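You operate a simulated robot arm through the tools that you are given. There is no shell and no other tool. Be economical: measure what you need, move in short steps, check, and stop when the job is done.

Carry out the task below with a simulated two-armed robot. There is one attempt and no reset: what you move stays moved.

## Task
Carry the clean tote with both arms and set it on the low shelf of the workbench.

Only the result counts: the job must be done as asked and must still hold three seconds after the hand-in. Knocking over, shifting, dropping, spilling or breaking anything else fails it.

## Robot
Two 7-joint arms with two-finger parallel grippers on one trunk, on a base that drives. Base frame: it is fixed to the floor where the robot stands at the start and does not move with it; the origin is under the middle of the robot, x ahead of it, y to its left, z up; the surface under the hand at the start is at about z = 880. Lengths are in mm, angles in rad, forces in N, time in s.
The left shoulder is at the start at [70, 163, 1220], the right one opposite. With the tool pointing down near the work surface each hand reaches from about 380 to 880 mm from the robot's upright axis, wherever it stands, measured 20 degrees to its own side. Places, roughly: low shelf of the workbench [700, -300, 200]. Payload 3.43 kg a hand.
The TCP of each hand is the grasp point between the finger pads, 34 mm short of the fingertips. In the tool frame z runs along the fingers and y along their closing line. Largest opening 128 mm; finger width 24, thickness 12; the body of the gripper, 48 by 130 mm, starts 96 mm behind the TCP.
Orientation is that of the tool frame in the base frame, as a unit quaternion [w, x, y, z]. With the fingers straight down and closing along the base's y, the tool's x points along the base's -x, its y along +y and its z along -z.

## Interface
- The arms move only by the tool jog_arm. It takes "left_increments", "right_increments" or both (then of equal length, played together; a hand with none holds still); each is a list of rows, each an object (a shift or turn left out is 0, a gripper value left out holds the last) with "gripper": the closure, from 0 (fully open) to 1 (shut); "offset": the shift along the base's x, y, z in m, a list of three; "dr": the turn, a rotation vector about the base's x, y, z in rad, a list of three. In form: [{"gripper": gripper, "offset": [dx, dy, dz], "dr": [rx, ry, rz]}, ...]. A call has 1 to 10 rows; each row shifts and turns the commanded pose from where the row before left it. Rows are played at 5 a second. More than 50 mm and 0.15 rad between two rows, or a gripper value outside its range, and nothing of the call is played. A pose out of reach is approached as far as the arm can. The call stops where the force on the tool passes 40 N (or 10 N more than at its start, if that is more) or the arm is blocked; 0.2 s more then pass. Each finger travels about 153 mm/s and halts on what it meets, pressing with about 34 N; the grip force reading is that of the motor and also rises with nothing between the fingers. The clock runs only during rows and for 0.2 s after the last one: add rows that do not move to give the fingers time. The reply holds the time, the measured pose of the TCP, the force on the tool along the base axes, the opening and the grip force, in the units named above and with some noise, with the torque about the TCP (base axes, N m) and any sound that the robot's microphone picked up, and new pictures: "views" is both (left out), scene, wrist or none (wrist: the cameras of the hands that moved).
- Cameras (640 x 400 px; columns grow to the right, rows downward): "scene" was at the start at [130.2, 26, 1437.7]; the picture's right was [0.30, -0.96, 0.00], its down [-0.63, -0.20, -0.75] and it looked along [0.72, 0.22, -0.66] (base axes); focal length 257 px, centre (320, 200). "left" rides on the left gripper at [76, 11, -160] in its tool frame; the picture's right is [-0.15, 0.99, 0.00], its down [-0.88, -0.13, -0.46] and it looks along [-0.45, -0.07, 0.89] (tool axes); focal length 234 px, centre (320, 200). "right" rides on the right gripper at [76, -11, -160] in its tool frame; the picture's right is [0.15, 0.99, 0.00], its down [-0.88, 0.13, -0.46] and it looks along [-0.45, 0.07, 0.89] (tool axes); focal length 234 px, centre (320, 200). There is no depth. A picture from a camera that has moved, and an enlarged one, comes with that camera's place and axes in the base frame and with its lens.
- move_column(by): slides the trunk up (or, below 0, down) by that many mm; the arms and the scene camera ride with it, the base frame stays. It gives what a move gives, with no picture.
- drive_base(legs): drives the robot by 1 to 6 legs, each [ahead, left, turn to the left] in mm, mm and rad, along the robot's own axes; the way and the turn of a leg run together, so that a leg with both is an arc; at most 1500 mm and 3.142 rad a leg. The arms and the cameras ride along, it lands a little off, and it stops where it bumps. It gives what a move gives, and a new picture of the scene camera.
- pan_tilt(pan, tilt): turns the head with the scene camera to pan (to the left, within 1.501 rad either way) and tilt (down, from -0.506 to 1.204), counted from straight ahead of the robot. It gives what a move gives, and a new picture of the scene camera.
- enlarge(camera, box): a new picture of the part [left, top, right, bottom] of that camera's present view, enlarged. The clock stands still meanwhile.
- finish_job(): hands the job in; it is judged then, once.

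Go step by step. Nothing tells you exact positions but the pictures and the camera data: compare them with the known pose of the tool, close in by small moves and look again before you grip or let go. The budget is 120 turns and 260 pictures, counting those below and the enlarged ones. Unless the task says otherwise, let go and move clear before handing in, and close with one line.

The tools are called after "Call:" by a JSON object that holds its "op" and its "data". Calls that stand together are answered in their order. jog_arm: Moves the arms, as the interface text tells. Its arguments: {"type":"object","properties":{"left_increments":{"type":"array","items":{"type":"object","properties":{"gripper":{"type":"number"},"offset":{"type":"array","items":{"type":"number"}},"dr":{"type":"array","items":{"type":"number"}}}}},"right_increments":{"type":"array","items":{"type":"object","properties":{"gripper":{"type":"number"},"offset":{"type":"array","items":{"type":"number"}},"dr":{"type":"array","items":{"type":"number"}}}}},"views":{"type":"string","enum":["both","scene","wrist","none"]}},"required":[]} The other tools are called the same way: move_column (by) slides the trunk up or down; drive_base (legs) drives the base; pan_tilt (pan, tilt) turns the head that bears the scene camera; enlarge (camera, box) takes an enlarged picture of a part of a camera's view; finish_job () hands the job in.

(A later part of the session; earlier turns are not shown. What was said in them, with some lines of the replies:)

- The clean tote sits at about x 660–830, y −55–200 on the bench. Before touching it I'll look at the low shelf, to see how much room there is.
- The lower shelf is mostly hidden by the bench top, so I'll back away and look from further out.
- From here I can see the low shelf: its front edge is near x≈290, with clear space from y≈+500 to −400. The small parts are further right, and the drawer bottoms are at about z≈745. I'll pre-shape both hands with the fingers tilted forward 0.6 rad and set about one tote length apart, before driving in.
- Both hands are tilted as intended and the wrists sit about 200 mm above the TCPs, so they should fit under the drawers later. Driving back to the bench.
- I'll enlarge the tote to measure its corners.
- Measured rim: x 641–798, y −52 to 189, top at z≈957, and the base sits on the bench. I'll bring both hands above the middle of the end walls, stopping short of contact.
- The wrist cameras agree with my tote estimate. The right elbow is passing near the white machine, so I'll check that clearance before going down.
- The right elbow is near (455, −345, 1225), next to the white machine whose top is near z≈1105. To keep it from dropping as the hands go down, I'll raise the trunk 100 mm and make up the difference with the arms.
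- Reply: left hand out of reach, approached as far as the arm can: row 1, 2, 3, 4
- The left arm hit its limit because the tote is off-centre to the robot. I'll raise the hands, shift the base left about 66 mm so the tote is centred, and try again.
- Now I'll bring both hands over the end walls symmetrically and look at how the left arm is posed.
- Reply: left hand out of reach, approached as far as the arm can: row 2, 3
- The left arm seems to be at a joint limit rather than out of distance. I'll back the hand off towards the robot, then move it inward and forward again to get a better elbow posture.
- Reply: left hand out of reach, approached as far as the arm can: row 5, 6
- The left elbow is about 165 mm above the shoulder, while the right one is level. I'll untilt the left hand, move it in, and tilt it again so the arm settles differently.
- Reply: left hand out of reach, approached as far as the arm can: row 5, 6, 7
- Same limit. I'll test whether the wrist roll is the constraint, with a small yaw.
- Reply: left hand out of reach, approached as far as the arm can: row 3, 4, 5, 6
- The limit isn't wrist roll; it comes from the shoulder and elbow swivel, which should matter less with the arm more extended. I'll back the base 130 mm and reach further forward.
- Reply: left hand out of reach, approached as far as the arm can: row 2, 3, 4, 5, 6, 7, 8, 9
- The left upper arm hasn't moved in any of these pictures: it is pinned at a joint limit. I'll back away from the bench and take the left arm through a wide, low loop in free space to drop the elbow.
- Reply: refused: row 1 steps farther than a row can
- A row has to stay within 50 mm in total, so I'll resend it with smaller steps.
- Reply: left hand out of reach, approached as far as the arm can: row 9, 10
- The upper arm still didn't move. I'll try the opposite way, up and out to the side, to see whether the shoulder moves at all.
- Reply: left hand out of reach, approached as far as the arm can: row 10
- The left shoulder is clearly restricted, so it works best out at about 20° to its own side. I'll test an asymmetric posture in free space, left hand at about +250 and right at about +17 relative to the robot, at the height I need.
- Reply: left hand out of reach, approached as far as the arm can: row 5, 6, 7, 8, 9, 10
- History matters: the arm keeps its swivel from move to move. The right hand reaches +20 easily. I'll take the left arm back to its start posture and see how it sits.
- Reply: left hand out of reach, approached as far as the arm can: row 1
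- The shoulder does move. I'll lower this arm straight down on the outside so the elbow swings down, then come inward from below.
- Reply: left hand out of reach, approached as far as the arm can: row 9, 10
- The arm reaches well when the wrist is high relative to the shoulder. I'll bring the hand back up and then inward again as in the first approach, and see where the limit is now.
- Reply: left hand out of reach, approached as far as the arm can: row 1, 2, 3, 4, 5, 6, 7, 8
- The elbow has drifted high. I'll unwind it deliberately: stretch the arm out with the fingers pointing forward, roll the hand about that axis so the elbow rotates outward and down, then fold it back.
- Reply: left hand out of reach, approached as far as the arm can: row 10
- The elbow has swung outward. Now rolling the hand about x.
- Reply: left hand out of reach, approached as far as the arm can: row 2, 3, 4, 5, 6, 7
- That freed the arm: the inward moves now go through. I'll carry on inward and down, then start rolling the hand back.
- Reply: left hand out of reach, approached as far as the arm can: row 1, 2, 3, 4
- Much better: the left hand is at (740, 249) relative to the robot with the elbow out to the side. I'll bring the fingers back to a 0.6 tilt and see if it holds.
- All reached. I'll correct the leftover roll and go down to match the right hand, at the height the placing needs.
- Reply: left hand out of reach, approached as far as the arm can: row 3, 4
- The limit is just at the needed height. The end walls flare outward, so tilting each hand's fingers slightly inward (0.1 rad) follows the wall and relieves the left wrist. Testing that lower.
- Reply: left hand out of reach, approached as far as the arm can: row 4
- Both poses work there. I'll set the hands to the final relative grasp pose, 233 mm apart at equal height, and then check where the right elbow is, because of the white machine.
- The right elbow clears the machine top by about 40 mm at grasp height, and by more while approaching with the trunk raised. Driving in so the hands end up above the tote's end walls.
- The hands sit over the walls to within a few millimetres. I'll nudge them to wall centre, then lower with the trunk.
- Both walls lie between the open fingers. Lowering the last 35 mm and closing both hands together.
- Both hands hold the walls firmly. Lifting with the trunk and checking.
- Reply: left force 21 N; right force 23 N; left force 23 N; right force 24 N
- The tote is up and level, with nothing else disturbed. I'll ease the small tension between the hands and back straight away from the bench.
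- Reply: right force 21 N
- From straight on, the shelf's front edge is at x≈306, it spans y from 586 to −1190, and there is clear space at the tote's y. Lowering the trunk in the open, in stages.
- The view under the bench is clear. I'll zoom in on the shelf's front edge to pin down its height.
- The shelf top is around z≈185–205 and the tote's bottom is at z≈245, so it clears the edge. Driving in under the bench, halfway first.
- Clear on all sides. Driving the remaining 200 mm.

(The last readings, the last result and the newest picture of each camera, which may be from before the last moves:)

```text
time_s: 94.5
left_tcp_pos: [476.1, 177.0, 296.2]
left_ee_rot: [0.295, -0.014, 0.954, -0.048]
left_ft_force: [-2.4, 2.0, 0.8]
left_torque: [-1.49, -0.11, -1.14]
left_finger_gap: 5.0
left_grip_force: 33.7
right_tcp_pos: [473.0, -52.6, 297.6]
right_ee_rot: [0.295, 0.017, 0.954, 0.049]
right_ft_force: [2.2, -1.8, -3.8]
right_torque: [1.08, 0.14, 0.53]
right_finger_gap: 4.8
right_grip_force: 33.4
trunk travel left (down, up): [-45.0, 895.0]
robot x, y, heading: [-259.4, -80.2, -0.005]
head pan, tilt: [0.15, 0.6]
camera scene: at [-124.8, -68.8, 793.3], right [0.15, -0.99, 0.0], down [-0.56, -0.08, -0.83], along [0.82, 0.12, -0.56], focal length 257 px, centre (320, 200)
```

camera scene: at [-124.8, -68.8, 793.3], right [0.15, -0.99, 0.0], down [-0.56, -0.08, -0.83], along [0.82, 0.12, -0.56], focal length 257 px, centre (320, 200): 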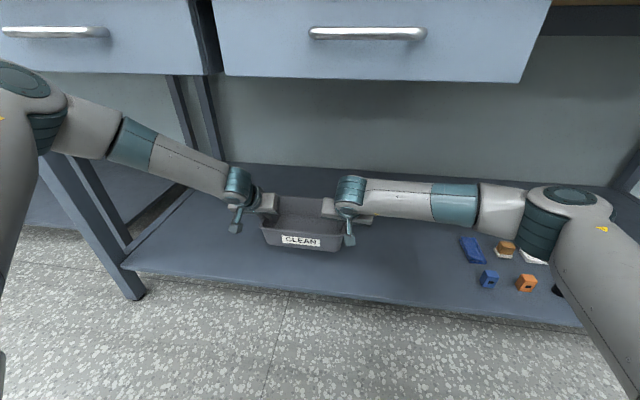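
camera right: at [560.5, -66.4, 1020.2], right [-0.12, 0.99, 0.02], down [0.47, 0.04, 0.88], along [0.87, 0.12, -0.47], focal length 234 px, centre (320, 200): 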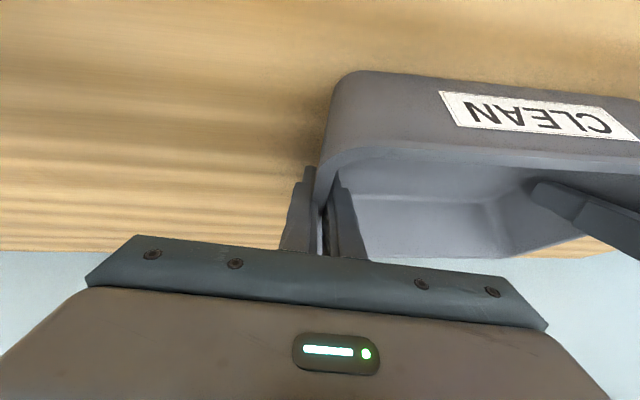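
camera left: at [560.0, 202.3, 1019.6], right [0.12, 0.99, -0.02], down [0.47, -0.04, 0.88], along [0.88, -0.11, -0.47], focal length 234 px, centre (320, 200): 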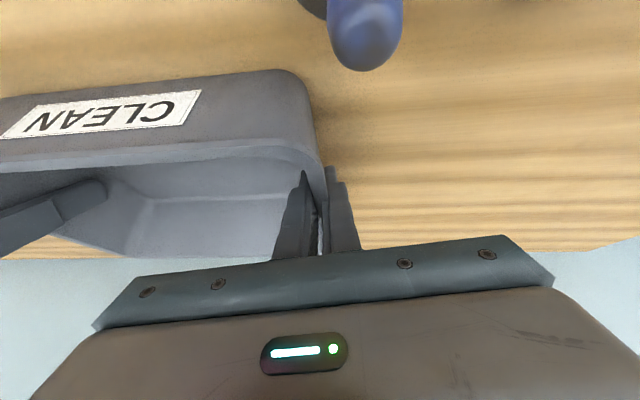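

The tote is over the shelf with clear space beneath, well away from the small parts. Lowering gently with the trunk and watching forces.

Call:
{"op": "move_column", "data": {"by": -33}}

Call:
{"op": "move_column", "data": {"by": -7}}

Call:
{"op": "jog_arm", "data": {"left_increments": [{}], "right_increments": [{}], "views": "both"}}

```text
time_s: 95.3
left_tcp_pos: [476.5, 178.1, 265.6]
left_ee_rot: [0.295, -0.015, 0.954, -0.048]
left_ft_force: [-2.4, 3.0, 0.9]
left_torque: [-1.51, -0.05, -1.15]
left_finger_gap: 4.9
left_grip_force: 34.2
right_tcp_pos: [474.6, -52.5, 263.8]
right_ee_rot: [0.295, 0.018, 0.954, 0.047]
right_ft_force: [2.6, -2.5, -3.8]
right_torque: [1.03, 0.08, 0.5]
right_finger_gap: 4.4
right_grip_force: 34.1
trunk travel left (down, up): [-12.0, 928.0]
robot x, y, heading: [-266.4, -83.0, -0.001]
head pan, tilt: [0.15, 0.6]
```

```text
time_s: 95.8
left_tcp_pos: [476.4, 177.5, 257.1]
left_ee_rot: [0.295, -0.015, 0.954, -0.047]
left_ft_force: [-2.5, 2.1, 0.1]
left_torque: [-1.5, -0.03, -1.21]
left_finger_gap: 4.8
left_grip_force: 34.0
right_tcp_pos: [474.4, -52.6, 257.0]
right_ee_rot: [0.296, 0.018, 0.954, 0.048]
right_ft_force: [2.7, -1.6, -4.5]
right_torque: [1.02, 0.06, 0.54]
right_finger_gap: 4.9
right_grip_force: 34.0
trunk travel left (down, up): [-5.0, 935.0]
robot x, y, heading: [-260.4, -83.6, 0.001]
head pan, tilt: [0.15, 0.6]
```

```text
time_s: 96.2
left_tcp_pos: [475.8, 177.9, 257.4]
left_ee_rot: [0.295, -0.014, 0.954, -0.048]
left_ft_force: [-2.3, 3.3, 0.8]
left_torque: [-1.52, -0.02, -1.21]
left_finger_gap: 4.7
left_grip_force: 33.9
right_tcp_pos: [474.4, -52.0, 257.0]
right_ee_rot: [0.296, 0.017, 0.954, 0.049]
right_ft_force: [3.5, -2.3, -3.1]
right_torque: [1.04, 0.04, 0.55]
right_finger_gap: 5.1
right_grip_force: 34.2
trunk travel left (down, up): [-5.0, 935.0]
robot x, y, heading: [-262.1, -82.1, -0.005]
head pan, tilt: [0.15, 0.6]
camera scene: at [-124.8, -68.8, 753.2], right [0.15, -0.99, 0.0], down [-0.56, -0.08, -0.82], along [0.82, 0.12, -0.57], focal length 257 px, centre (320, 200)
camera right: at [322.7, -70.9, 345.3], right [-0.12, 0.99, 0.02], down [0.47, 0.04, 0.88], along [0.88, 0.11, -0.47], focal length 234 px, centre (320, 200)
camera left: at [324.0, 197.3, 344.3], right [0.12, 0.99, -0.02], down [0.47, -0.04, 0.88], along [0.87, -0.11, -0.47], focal length 234 px, centre (320, 200)
```

scene: 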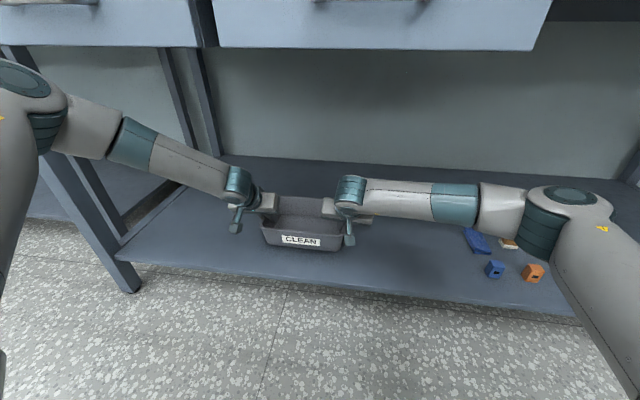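
right: 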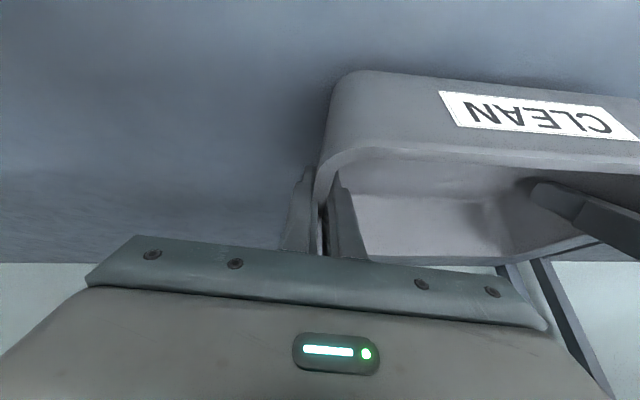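
left: 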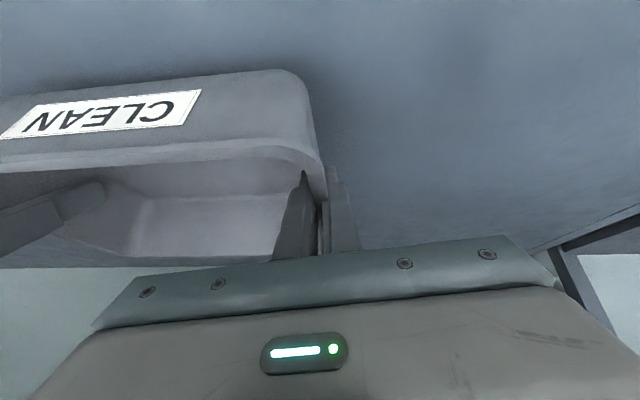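

There's no contact yet, with the tote's bottom near z≈204. I'll use the last of the trunk travel and then small arm steps.

Call:
{"op": "move_column", "data": {"by": -5}}

Call:
{"op": "jog_arm", "data": {"left_increments": [{"offset": [0, 0, -0.002]}, {"offset": [0, 0, -0.002]}, {}], "right_increments": [{"offset": [0, 0, -0.002]}, {"offset": [0, 0, -0.002]}, {}], "views": "none"}}

```text
time_s: 96.8
left_tcp_pos: [477.0, 178.2, 253.0]
left_ee_rot: [0.296, -0.015, 0.954, -0.048]
left_ft_force: [-3.4, 1.3, 1.2]
left_torque: [-1.49, -0.02, -1.19]
left_finger_gap: 4.8
left_grip_force: 34.2
right_tcp_pos: [475.1, -53.5, 251.9]
right_ee_rot: [0.296, 0.017, 0.954, 0.049]
right_ft_force: [2.2, -1.6, -4.1]
right_torque: [1.03, 0.04, 0.57]
right_finger_gap: 4.7
right_grip_force: 34.1
trunk travel left (down, up): [0.0, 940.0]
robot x, y, heading: [-262.9, -84.4, -0.004]
head pan, tilt: [0.15, 0.6]
```

```text
time_s: 97.6
left_tcp_pos: [475.4, 178.0, 247.8]
left_ee_rot: [0.295, -0.015, 0.954, -0.048]
left_ft_force: [-2.7, 1.6, 2.3]
left_torque: [-1.63, 0.23, -1.11]
left_finger_gap: 5.0
left_grip_force: 33.8
right_tcp_pos: [474.2, -53.0, 249.4]
right_ee_rot: [0.295, 0.018, 0.954, 0.047]
right_ft_force: [2.1, -2.8, -6.6]
right_torque: [0.7, -0.19, 0.51]
right_finger_gap: 4.7
right_grip_force: 33.9
trunk travel left (down, up): [0.0, 940.0]
robot x, y, heading: [-264.8, -83.2, -0.006]
head pan, tilt: [0.15, 0.6]
```

No clear contact yet; continuing in small steps.

Call:
{"op": "jog_arm", "data": {"left_increments": [{"offset": [0, 0, -0.002]}, {"offset": [0, 0, -0.002]}, {}], "right_increments": [{"offset": [0, 0, -0.002]}, {"offset": [0, 0, -0.002]}, {}], "views": "none"}}

```text
time_s: 98.4
left_tcp_pos: [475.8, 178.0, 244.9]
left_ee_rot: [0.295, -0.014, 0.954, -0.048]
left_ft_force: [-3.4, 1.9, 0.7]
left_torque: [-1.53, -0.34, -1.22]
left_finger_gap: 4.9
left_grip_force: 33.9
right_tcp_pos: [474.1, -53.6, 244.0]
right_ee_rot: [0.296, 0.018, 0.954, 0.048]
right_ft_force: [3.6, -2.6, -4.7]
right_torque: [0.82, 0.37, 0.3]
right_finger_gap: 4.9
right_grip_force: 33.9
trunk travel left (down, up): [0.0, 940.0]
robot x, y, heading: [-261.6, -81.9, -0.007]
head pan, tilt: [0.15, 0.6]
```

Call:
{"op": "jog_arm", "data": {"left_increments": [{"offset": [0, 0, -0.002]}, {"offset": [0, 0, -0.002]}, {}], "right_increments": [{"offset": [0, 0, -0.002]}, {"offset": [0, 0, -0.002]}, {}], "views": "scene"}}

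Call:
{"op": "enlarge", "data": {"camera": "scene", "box": [230, 180, 374, 270]}}

```text
time_s: 99.2
left_tcp_pos: [476.5, 177.3, 240.4]
left_ee_rot: [0.296, -0.015, 0.954, -0.046]
left_ft_force: [-3.0, 0.8, 3.3]
left_torque: [-1.57, -0.15, -1.1]
left_finger_gap: 5.2
left_grip_force: 33.8
right_tcp_pos: [475.1, -52.8, 239.4]
right_ee_rot: [0.295, 0.017, 0.954, 0.048]
right_ft_force: [2.3, -1.6, -6.1]
right_torque: [0.62, 0.23, 0.39]
right_finger_gap: 4.8
right_grip_force: 34.6
trunk travel left (down, up): [0.0, 940.0]
robot x, y, heading: [-264.5, -85.7, -0.003]
head pan, tilt: [0.15, 0.6]
camera scene: at [-124.8, -68.8, 748.2], right [0.15, -0.99, 0.0], down [-0.56, -0.08, -0.82], along [0.82, 0.12, -0.57], focal length 257 px, centre (320, 200)
```

scene: 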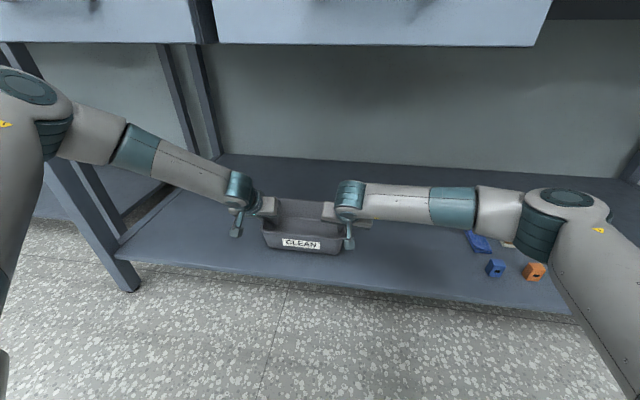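

```text
4.44 times, centred on (302, 225) of scene
camera zoom: at [-124.8, -68.8, 748.2], right [0.15, -0.99, 0.0], down [-0.56, -0.08, -0.82], along [0.82, 0.12, -0.57], focal length 1141 px, centre (400, 89)
```

zoom: 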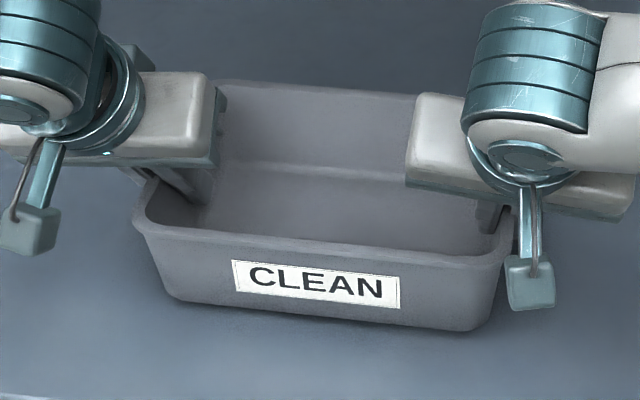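

It's very near now, consistent with a shelf top at about z≈183. Continuing in small steps.

Call:
{"op": "jog_arm", "data": {"left_increments": [{"offset": [0, 0, -0.002]}, {"offset": [0, 0, -0.002]}, {}], "right_increments": [{"offset": [0, 0, -0.002]}, {"offset": [0, 0, -0.002]}, {}], "views": "none"}}

```text
time_s: 100.0
left_tcp_pos: [475.5, 178.7, 236.0]
left_ee_rot: [0.295, -0.015, 0.954, -0.047]
left_ft_force: [-1.9, 2.2, 1.8]
left_torque: [-1.59, -0.12, -1.11]
left_finger_gap: 5.2
left_grip_force: 34.0
right_tcp_pos: [476.0, -52.7, 235.8]
right_ee_rot: [0.296, 0.018, 0.954, 0.048]
right_ft_force: [2.3, -1.4, -5.8]
right_torque: [0.71, 0.19, 0.54]
right_finger_gap: 4.8
right_grip_force: 34.1
trunk travel left (down, up): [0.0, 940.0]
robot x, y, heading: [-260.9, -79.3, -0.004]
head pan, tilt: [0.15, 0.6]
```

Call:
{"op": "jog_arm", "data": {"left_increments": [{"offset": [0, 0, -0.002]}, {"offset": [0, 0, -0.002]}, {}], "right_increments": [{"offset": [0, 0, -0.002]}, {"offset": [0, 0, -0.002]}, {}], "views": "none"}}

```text
time_s: 100.8
left_tcp_pos: [477.3, 177.9, 233.3]
left_ee_rot: [0.295, -0.015, 0.954, -0.047]
left_ft_force: [-1.8, 5.1, 4.6]
left_torque: [-1.57, -0.12, -1.13]
left_finger_gap: 4.8
left_grip_force: 34.1
right_tcp_pos: [476.4, -52.4, 232.8]
right_ee_rot: [0.295, 0.018, 0.954, 0.047]
right_ft_force: [2.8, -5.8, -3.2]
right_torque: [1.03, -0.16, 0.77]
right_finger_gap: 4.8
right_grip_force: 34.3
trunk travel left (down, up): [0.0, 940.0]
robot x, y, heading: [-263.0, -80.4, 0.0]
head pan, tilt: [0.15, 0.6]
```

The vertical load is starting to shift (sum −4 → +1 N), so the tote is touching. One more millimetre or two to seat it.

Call:
{"op": "jog_arm", "data": {"left_increments": [{"offset": [0, 0, -0.001]}, {"offset": [0, 0, -0.001]}, {}], "right_increments": [{"offset": [0, 0, -0.001]}, {"offset": [0, 0, -0.001]}, {}], "views": "none"}}

```text
time_s: 101.6
left_tcp_pos: [477.2, 177.4, 233.3]
left_ee_rot: [0.296, -0.014, 0.954, -0.047]
left_ft_force: [-3.4, 10.1, 12.9]
left_torque: [-1.45, 0.59, -1.26]
left_finger_gap: 5.1
left_grip_force: 34.2
right_tcp_pos: [474.3, -52.8, 232.9]
right_ee_rot: [0.297, 0.018, 0.954, 0.048]
right_ft_force: [4.7, -11.8, 6.8]
right_torque: [1.06, 1.04, 0.88]
right_finger_gap: 4.9
right_grip_force: 33.9
trunk travel left (down, up): [0.0, 940.0]
robot x, y, heading: [-262.0, -81.5, -0.004]
head pan, tilt: [0.15, 0.6]
```

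It is seated, with about 20 N of upward support. Opening both hands.

Call:
{"op": "jog_arm", "data": {"left_increments": [{"gripper": 0.8}, {"gripper": 0.6}, {"gripper": 0.5}, {}], "right_increments": [{"gripper": 0.8}, {"gripper": 0.6}, {"gripper": 0.5}, {}], "views": "both"}}

```text
time_s: 102.6
left_tcp_pos: [475.9, 176.7, 229.7]
left_ee_rot: [0.295, -0.015, 0.954, -0.047]
left_ft_force: [-0.3, -0.6, 0.2]
left_torque: [0.03, 0.01, 0.0]
left_finger_gap: 63.9
left_grip_force: 0.0
right_tcp_pos: [473.7, -51.0, 230.6]
right_ee_rot: [0.296, 0.017, 0.954, 0.048]
right_ft_force: [-0.3, -0.1, -0.5]
right_torque: [0.0, 0.02, -0.01]
right_finger_gap: 63.9
right_grip_force: 0.0
trunk travel left (down, up): [0.0, 940.0]
robot x, y, heading: [-262.5, -80.4, -0.001]
head pan, tilt: [0.15, 0.6]
camera scene: at [-125.0, -68.8, 748.3], right [0.15, -0.99, 0.0], down [-0.56, -0.08, -0.82], along [0.82, 0.12, -0.57], focal length 257 px, centre (320, 200)
camera right: at [322.6, -70.2, 318.0], right [-0.12, 0.99, 0.02], down [0.47, 0.04, 0.88], along [0.88, 0.11, -0.47], focal length 234 px, centre (320, 200)
camera left: at [324.2, 196.8, 317.2], right [0.12, 0.99, -0.02], down [0.47, -0.04, 0.88], along [0.87, -0.11, -0.47], focal length 234 px, centre (320, 200)
```

scene: 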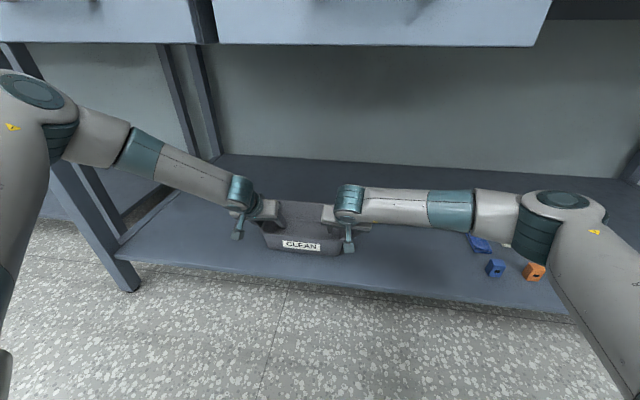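
right: 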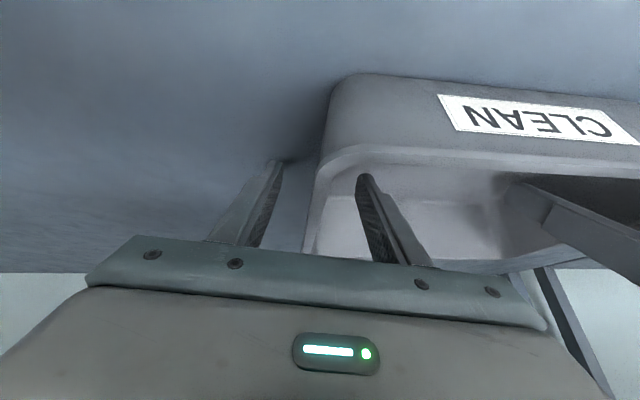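
left: 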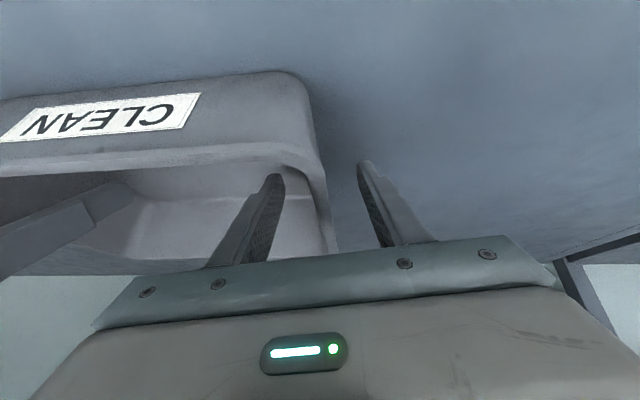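

Both hands are free of the walls and the tote sits flat. Raising the trunk 110 mm lifts the fingers straight out while staying below the drawers; then I'll back out.

Call:
{"op": "move_column", "data": {"by": 110}}

Call:
{"op": "drive_base", "data": {"legs": [[-500, 0, 0]]}}

Call:
{"op": "enlarge", "data": {"camera": "scene", "box": [160, 60, 480, 260]}}

```text
time_s: 104.0
left_tcp_pos: [476.6, 178.1, 340.8]
left_ee_rot: [0.295, -0.015, 0.954, -0.048]
left_ft_force: [0.3, 0.2, 0.1]
left_torque: [0.02, 0.03, 0.01]
left_finger_gap: 63.7
left_grip_force: 0.0
right_tcp_pos: [473.8, -51.8, 339.6]
right_ee_rot: [0.296, 0.018, 0.954, 0.047]
right_ft_force: [-0.5, -0.5, -0.1]
right_torque: [-0.02, -0.01, 0.02]
right_finger_gap: 64.1
right_grip_force: 0.1
trunk travel left (down, up): [-110.0, 830.0]
robot x, y, heading: [-262.3, -82.9, -0.003]
head pan, tilt: [0.15, 0.6]
```

```text
time_s: 106.9
left_tcp_pos: [-13.9, 178.8, 340.6]
left_ee_rot: [0.296, -0.014, 0.954, -0.048]
left_ft_force: [-0.4, 0.2, -0.3]
left_torque: [0.03, 0.01, 0.01]
left_finger_gap: 64.0
left_grip_force: 0.2
right_tcp_pos: [-16.5, -51.2, 340.7]
right_ee_rot: [0.296, 0.018, 0.954, 0.048]
right_ft_force: [0.5, 0.0, 0.8]
right_torque: [-0.02, 0.02, -0.02]
right_finger_gap: 64.0
right_grip_force: 0.1
trunk travel left (down, up): [-110.0, 830.0]
robot x, y, heading: [-752.7, -80.6, -0.009]
head pan, tilt: [0.15, 0.6]
camera scene: at [-615.1, -67.0, 858.3], right [0.15, -0.99, 0.0], down [-0.56, -0.08, -0.82], along [0.82, 0.12, -0.57], focal length 257 px, centre (320, 200)
```

scene: 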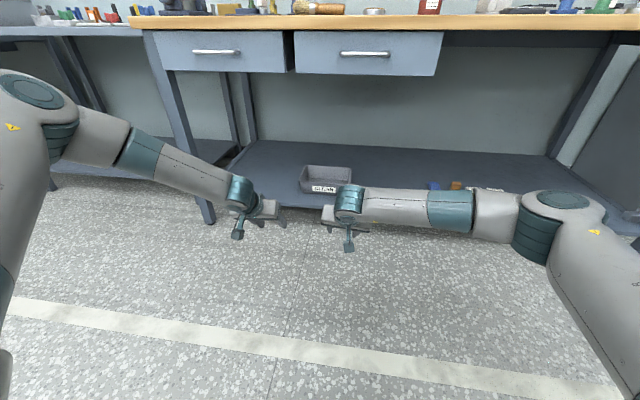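

```text
2.00 times, centred on (320, 160) of scene
camera zoom: at [-615.1, -67.0, 858.3], right [0.15, -0.99, 0.0], down [-0.56, -0.08, -0.82], along [0.82, 0.12, -0.57], focal length 514 px, centre (320, 280)
```

zoom: 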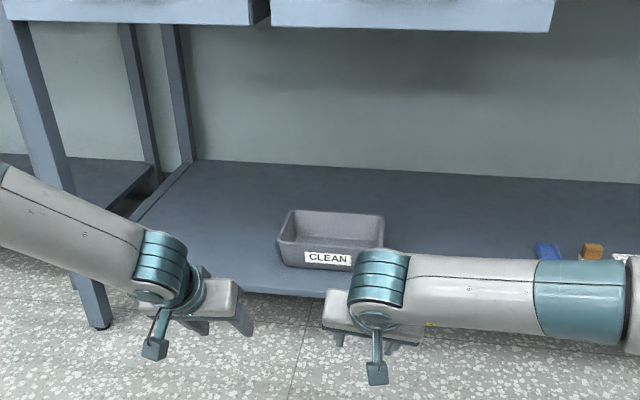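

The tote stands flat on the low shelf, everything else looks undisturbed, and the robot is clear of the bench. Handing in.

Call:
{"op": "finish_job", "data": {}}

```text
The job is handed in.
```

I carried the clean tote with both arms and set it upright on the low shelf of the workbench, then let go and backed the robot clear. In the last pictures it stood flat there and nothing else looked disturbed.
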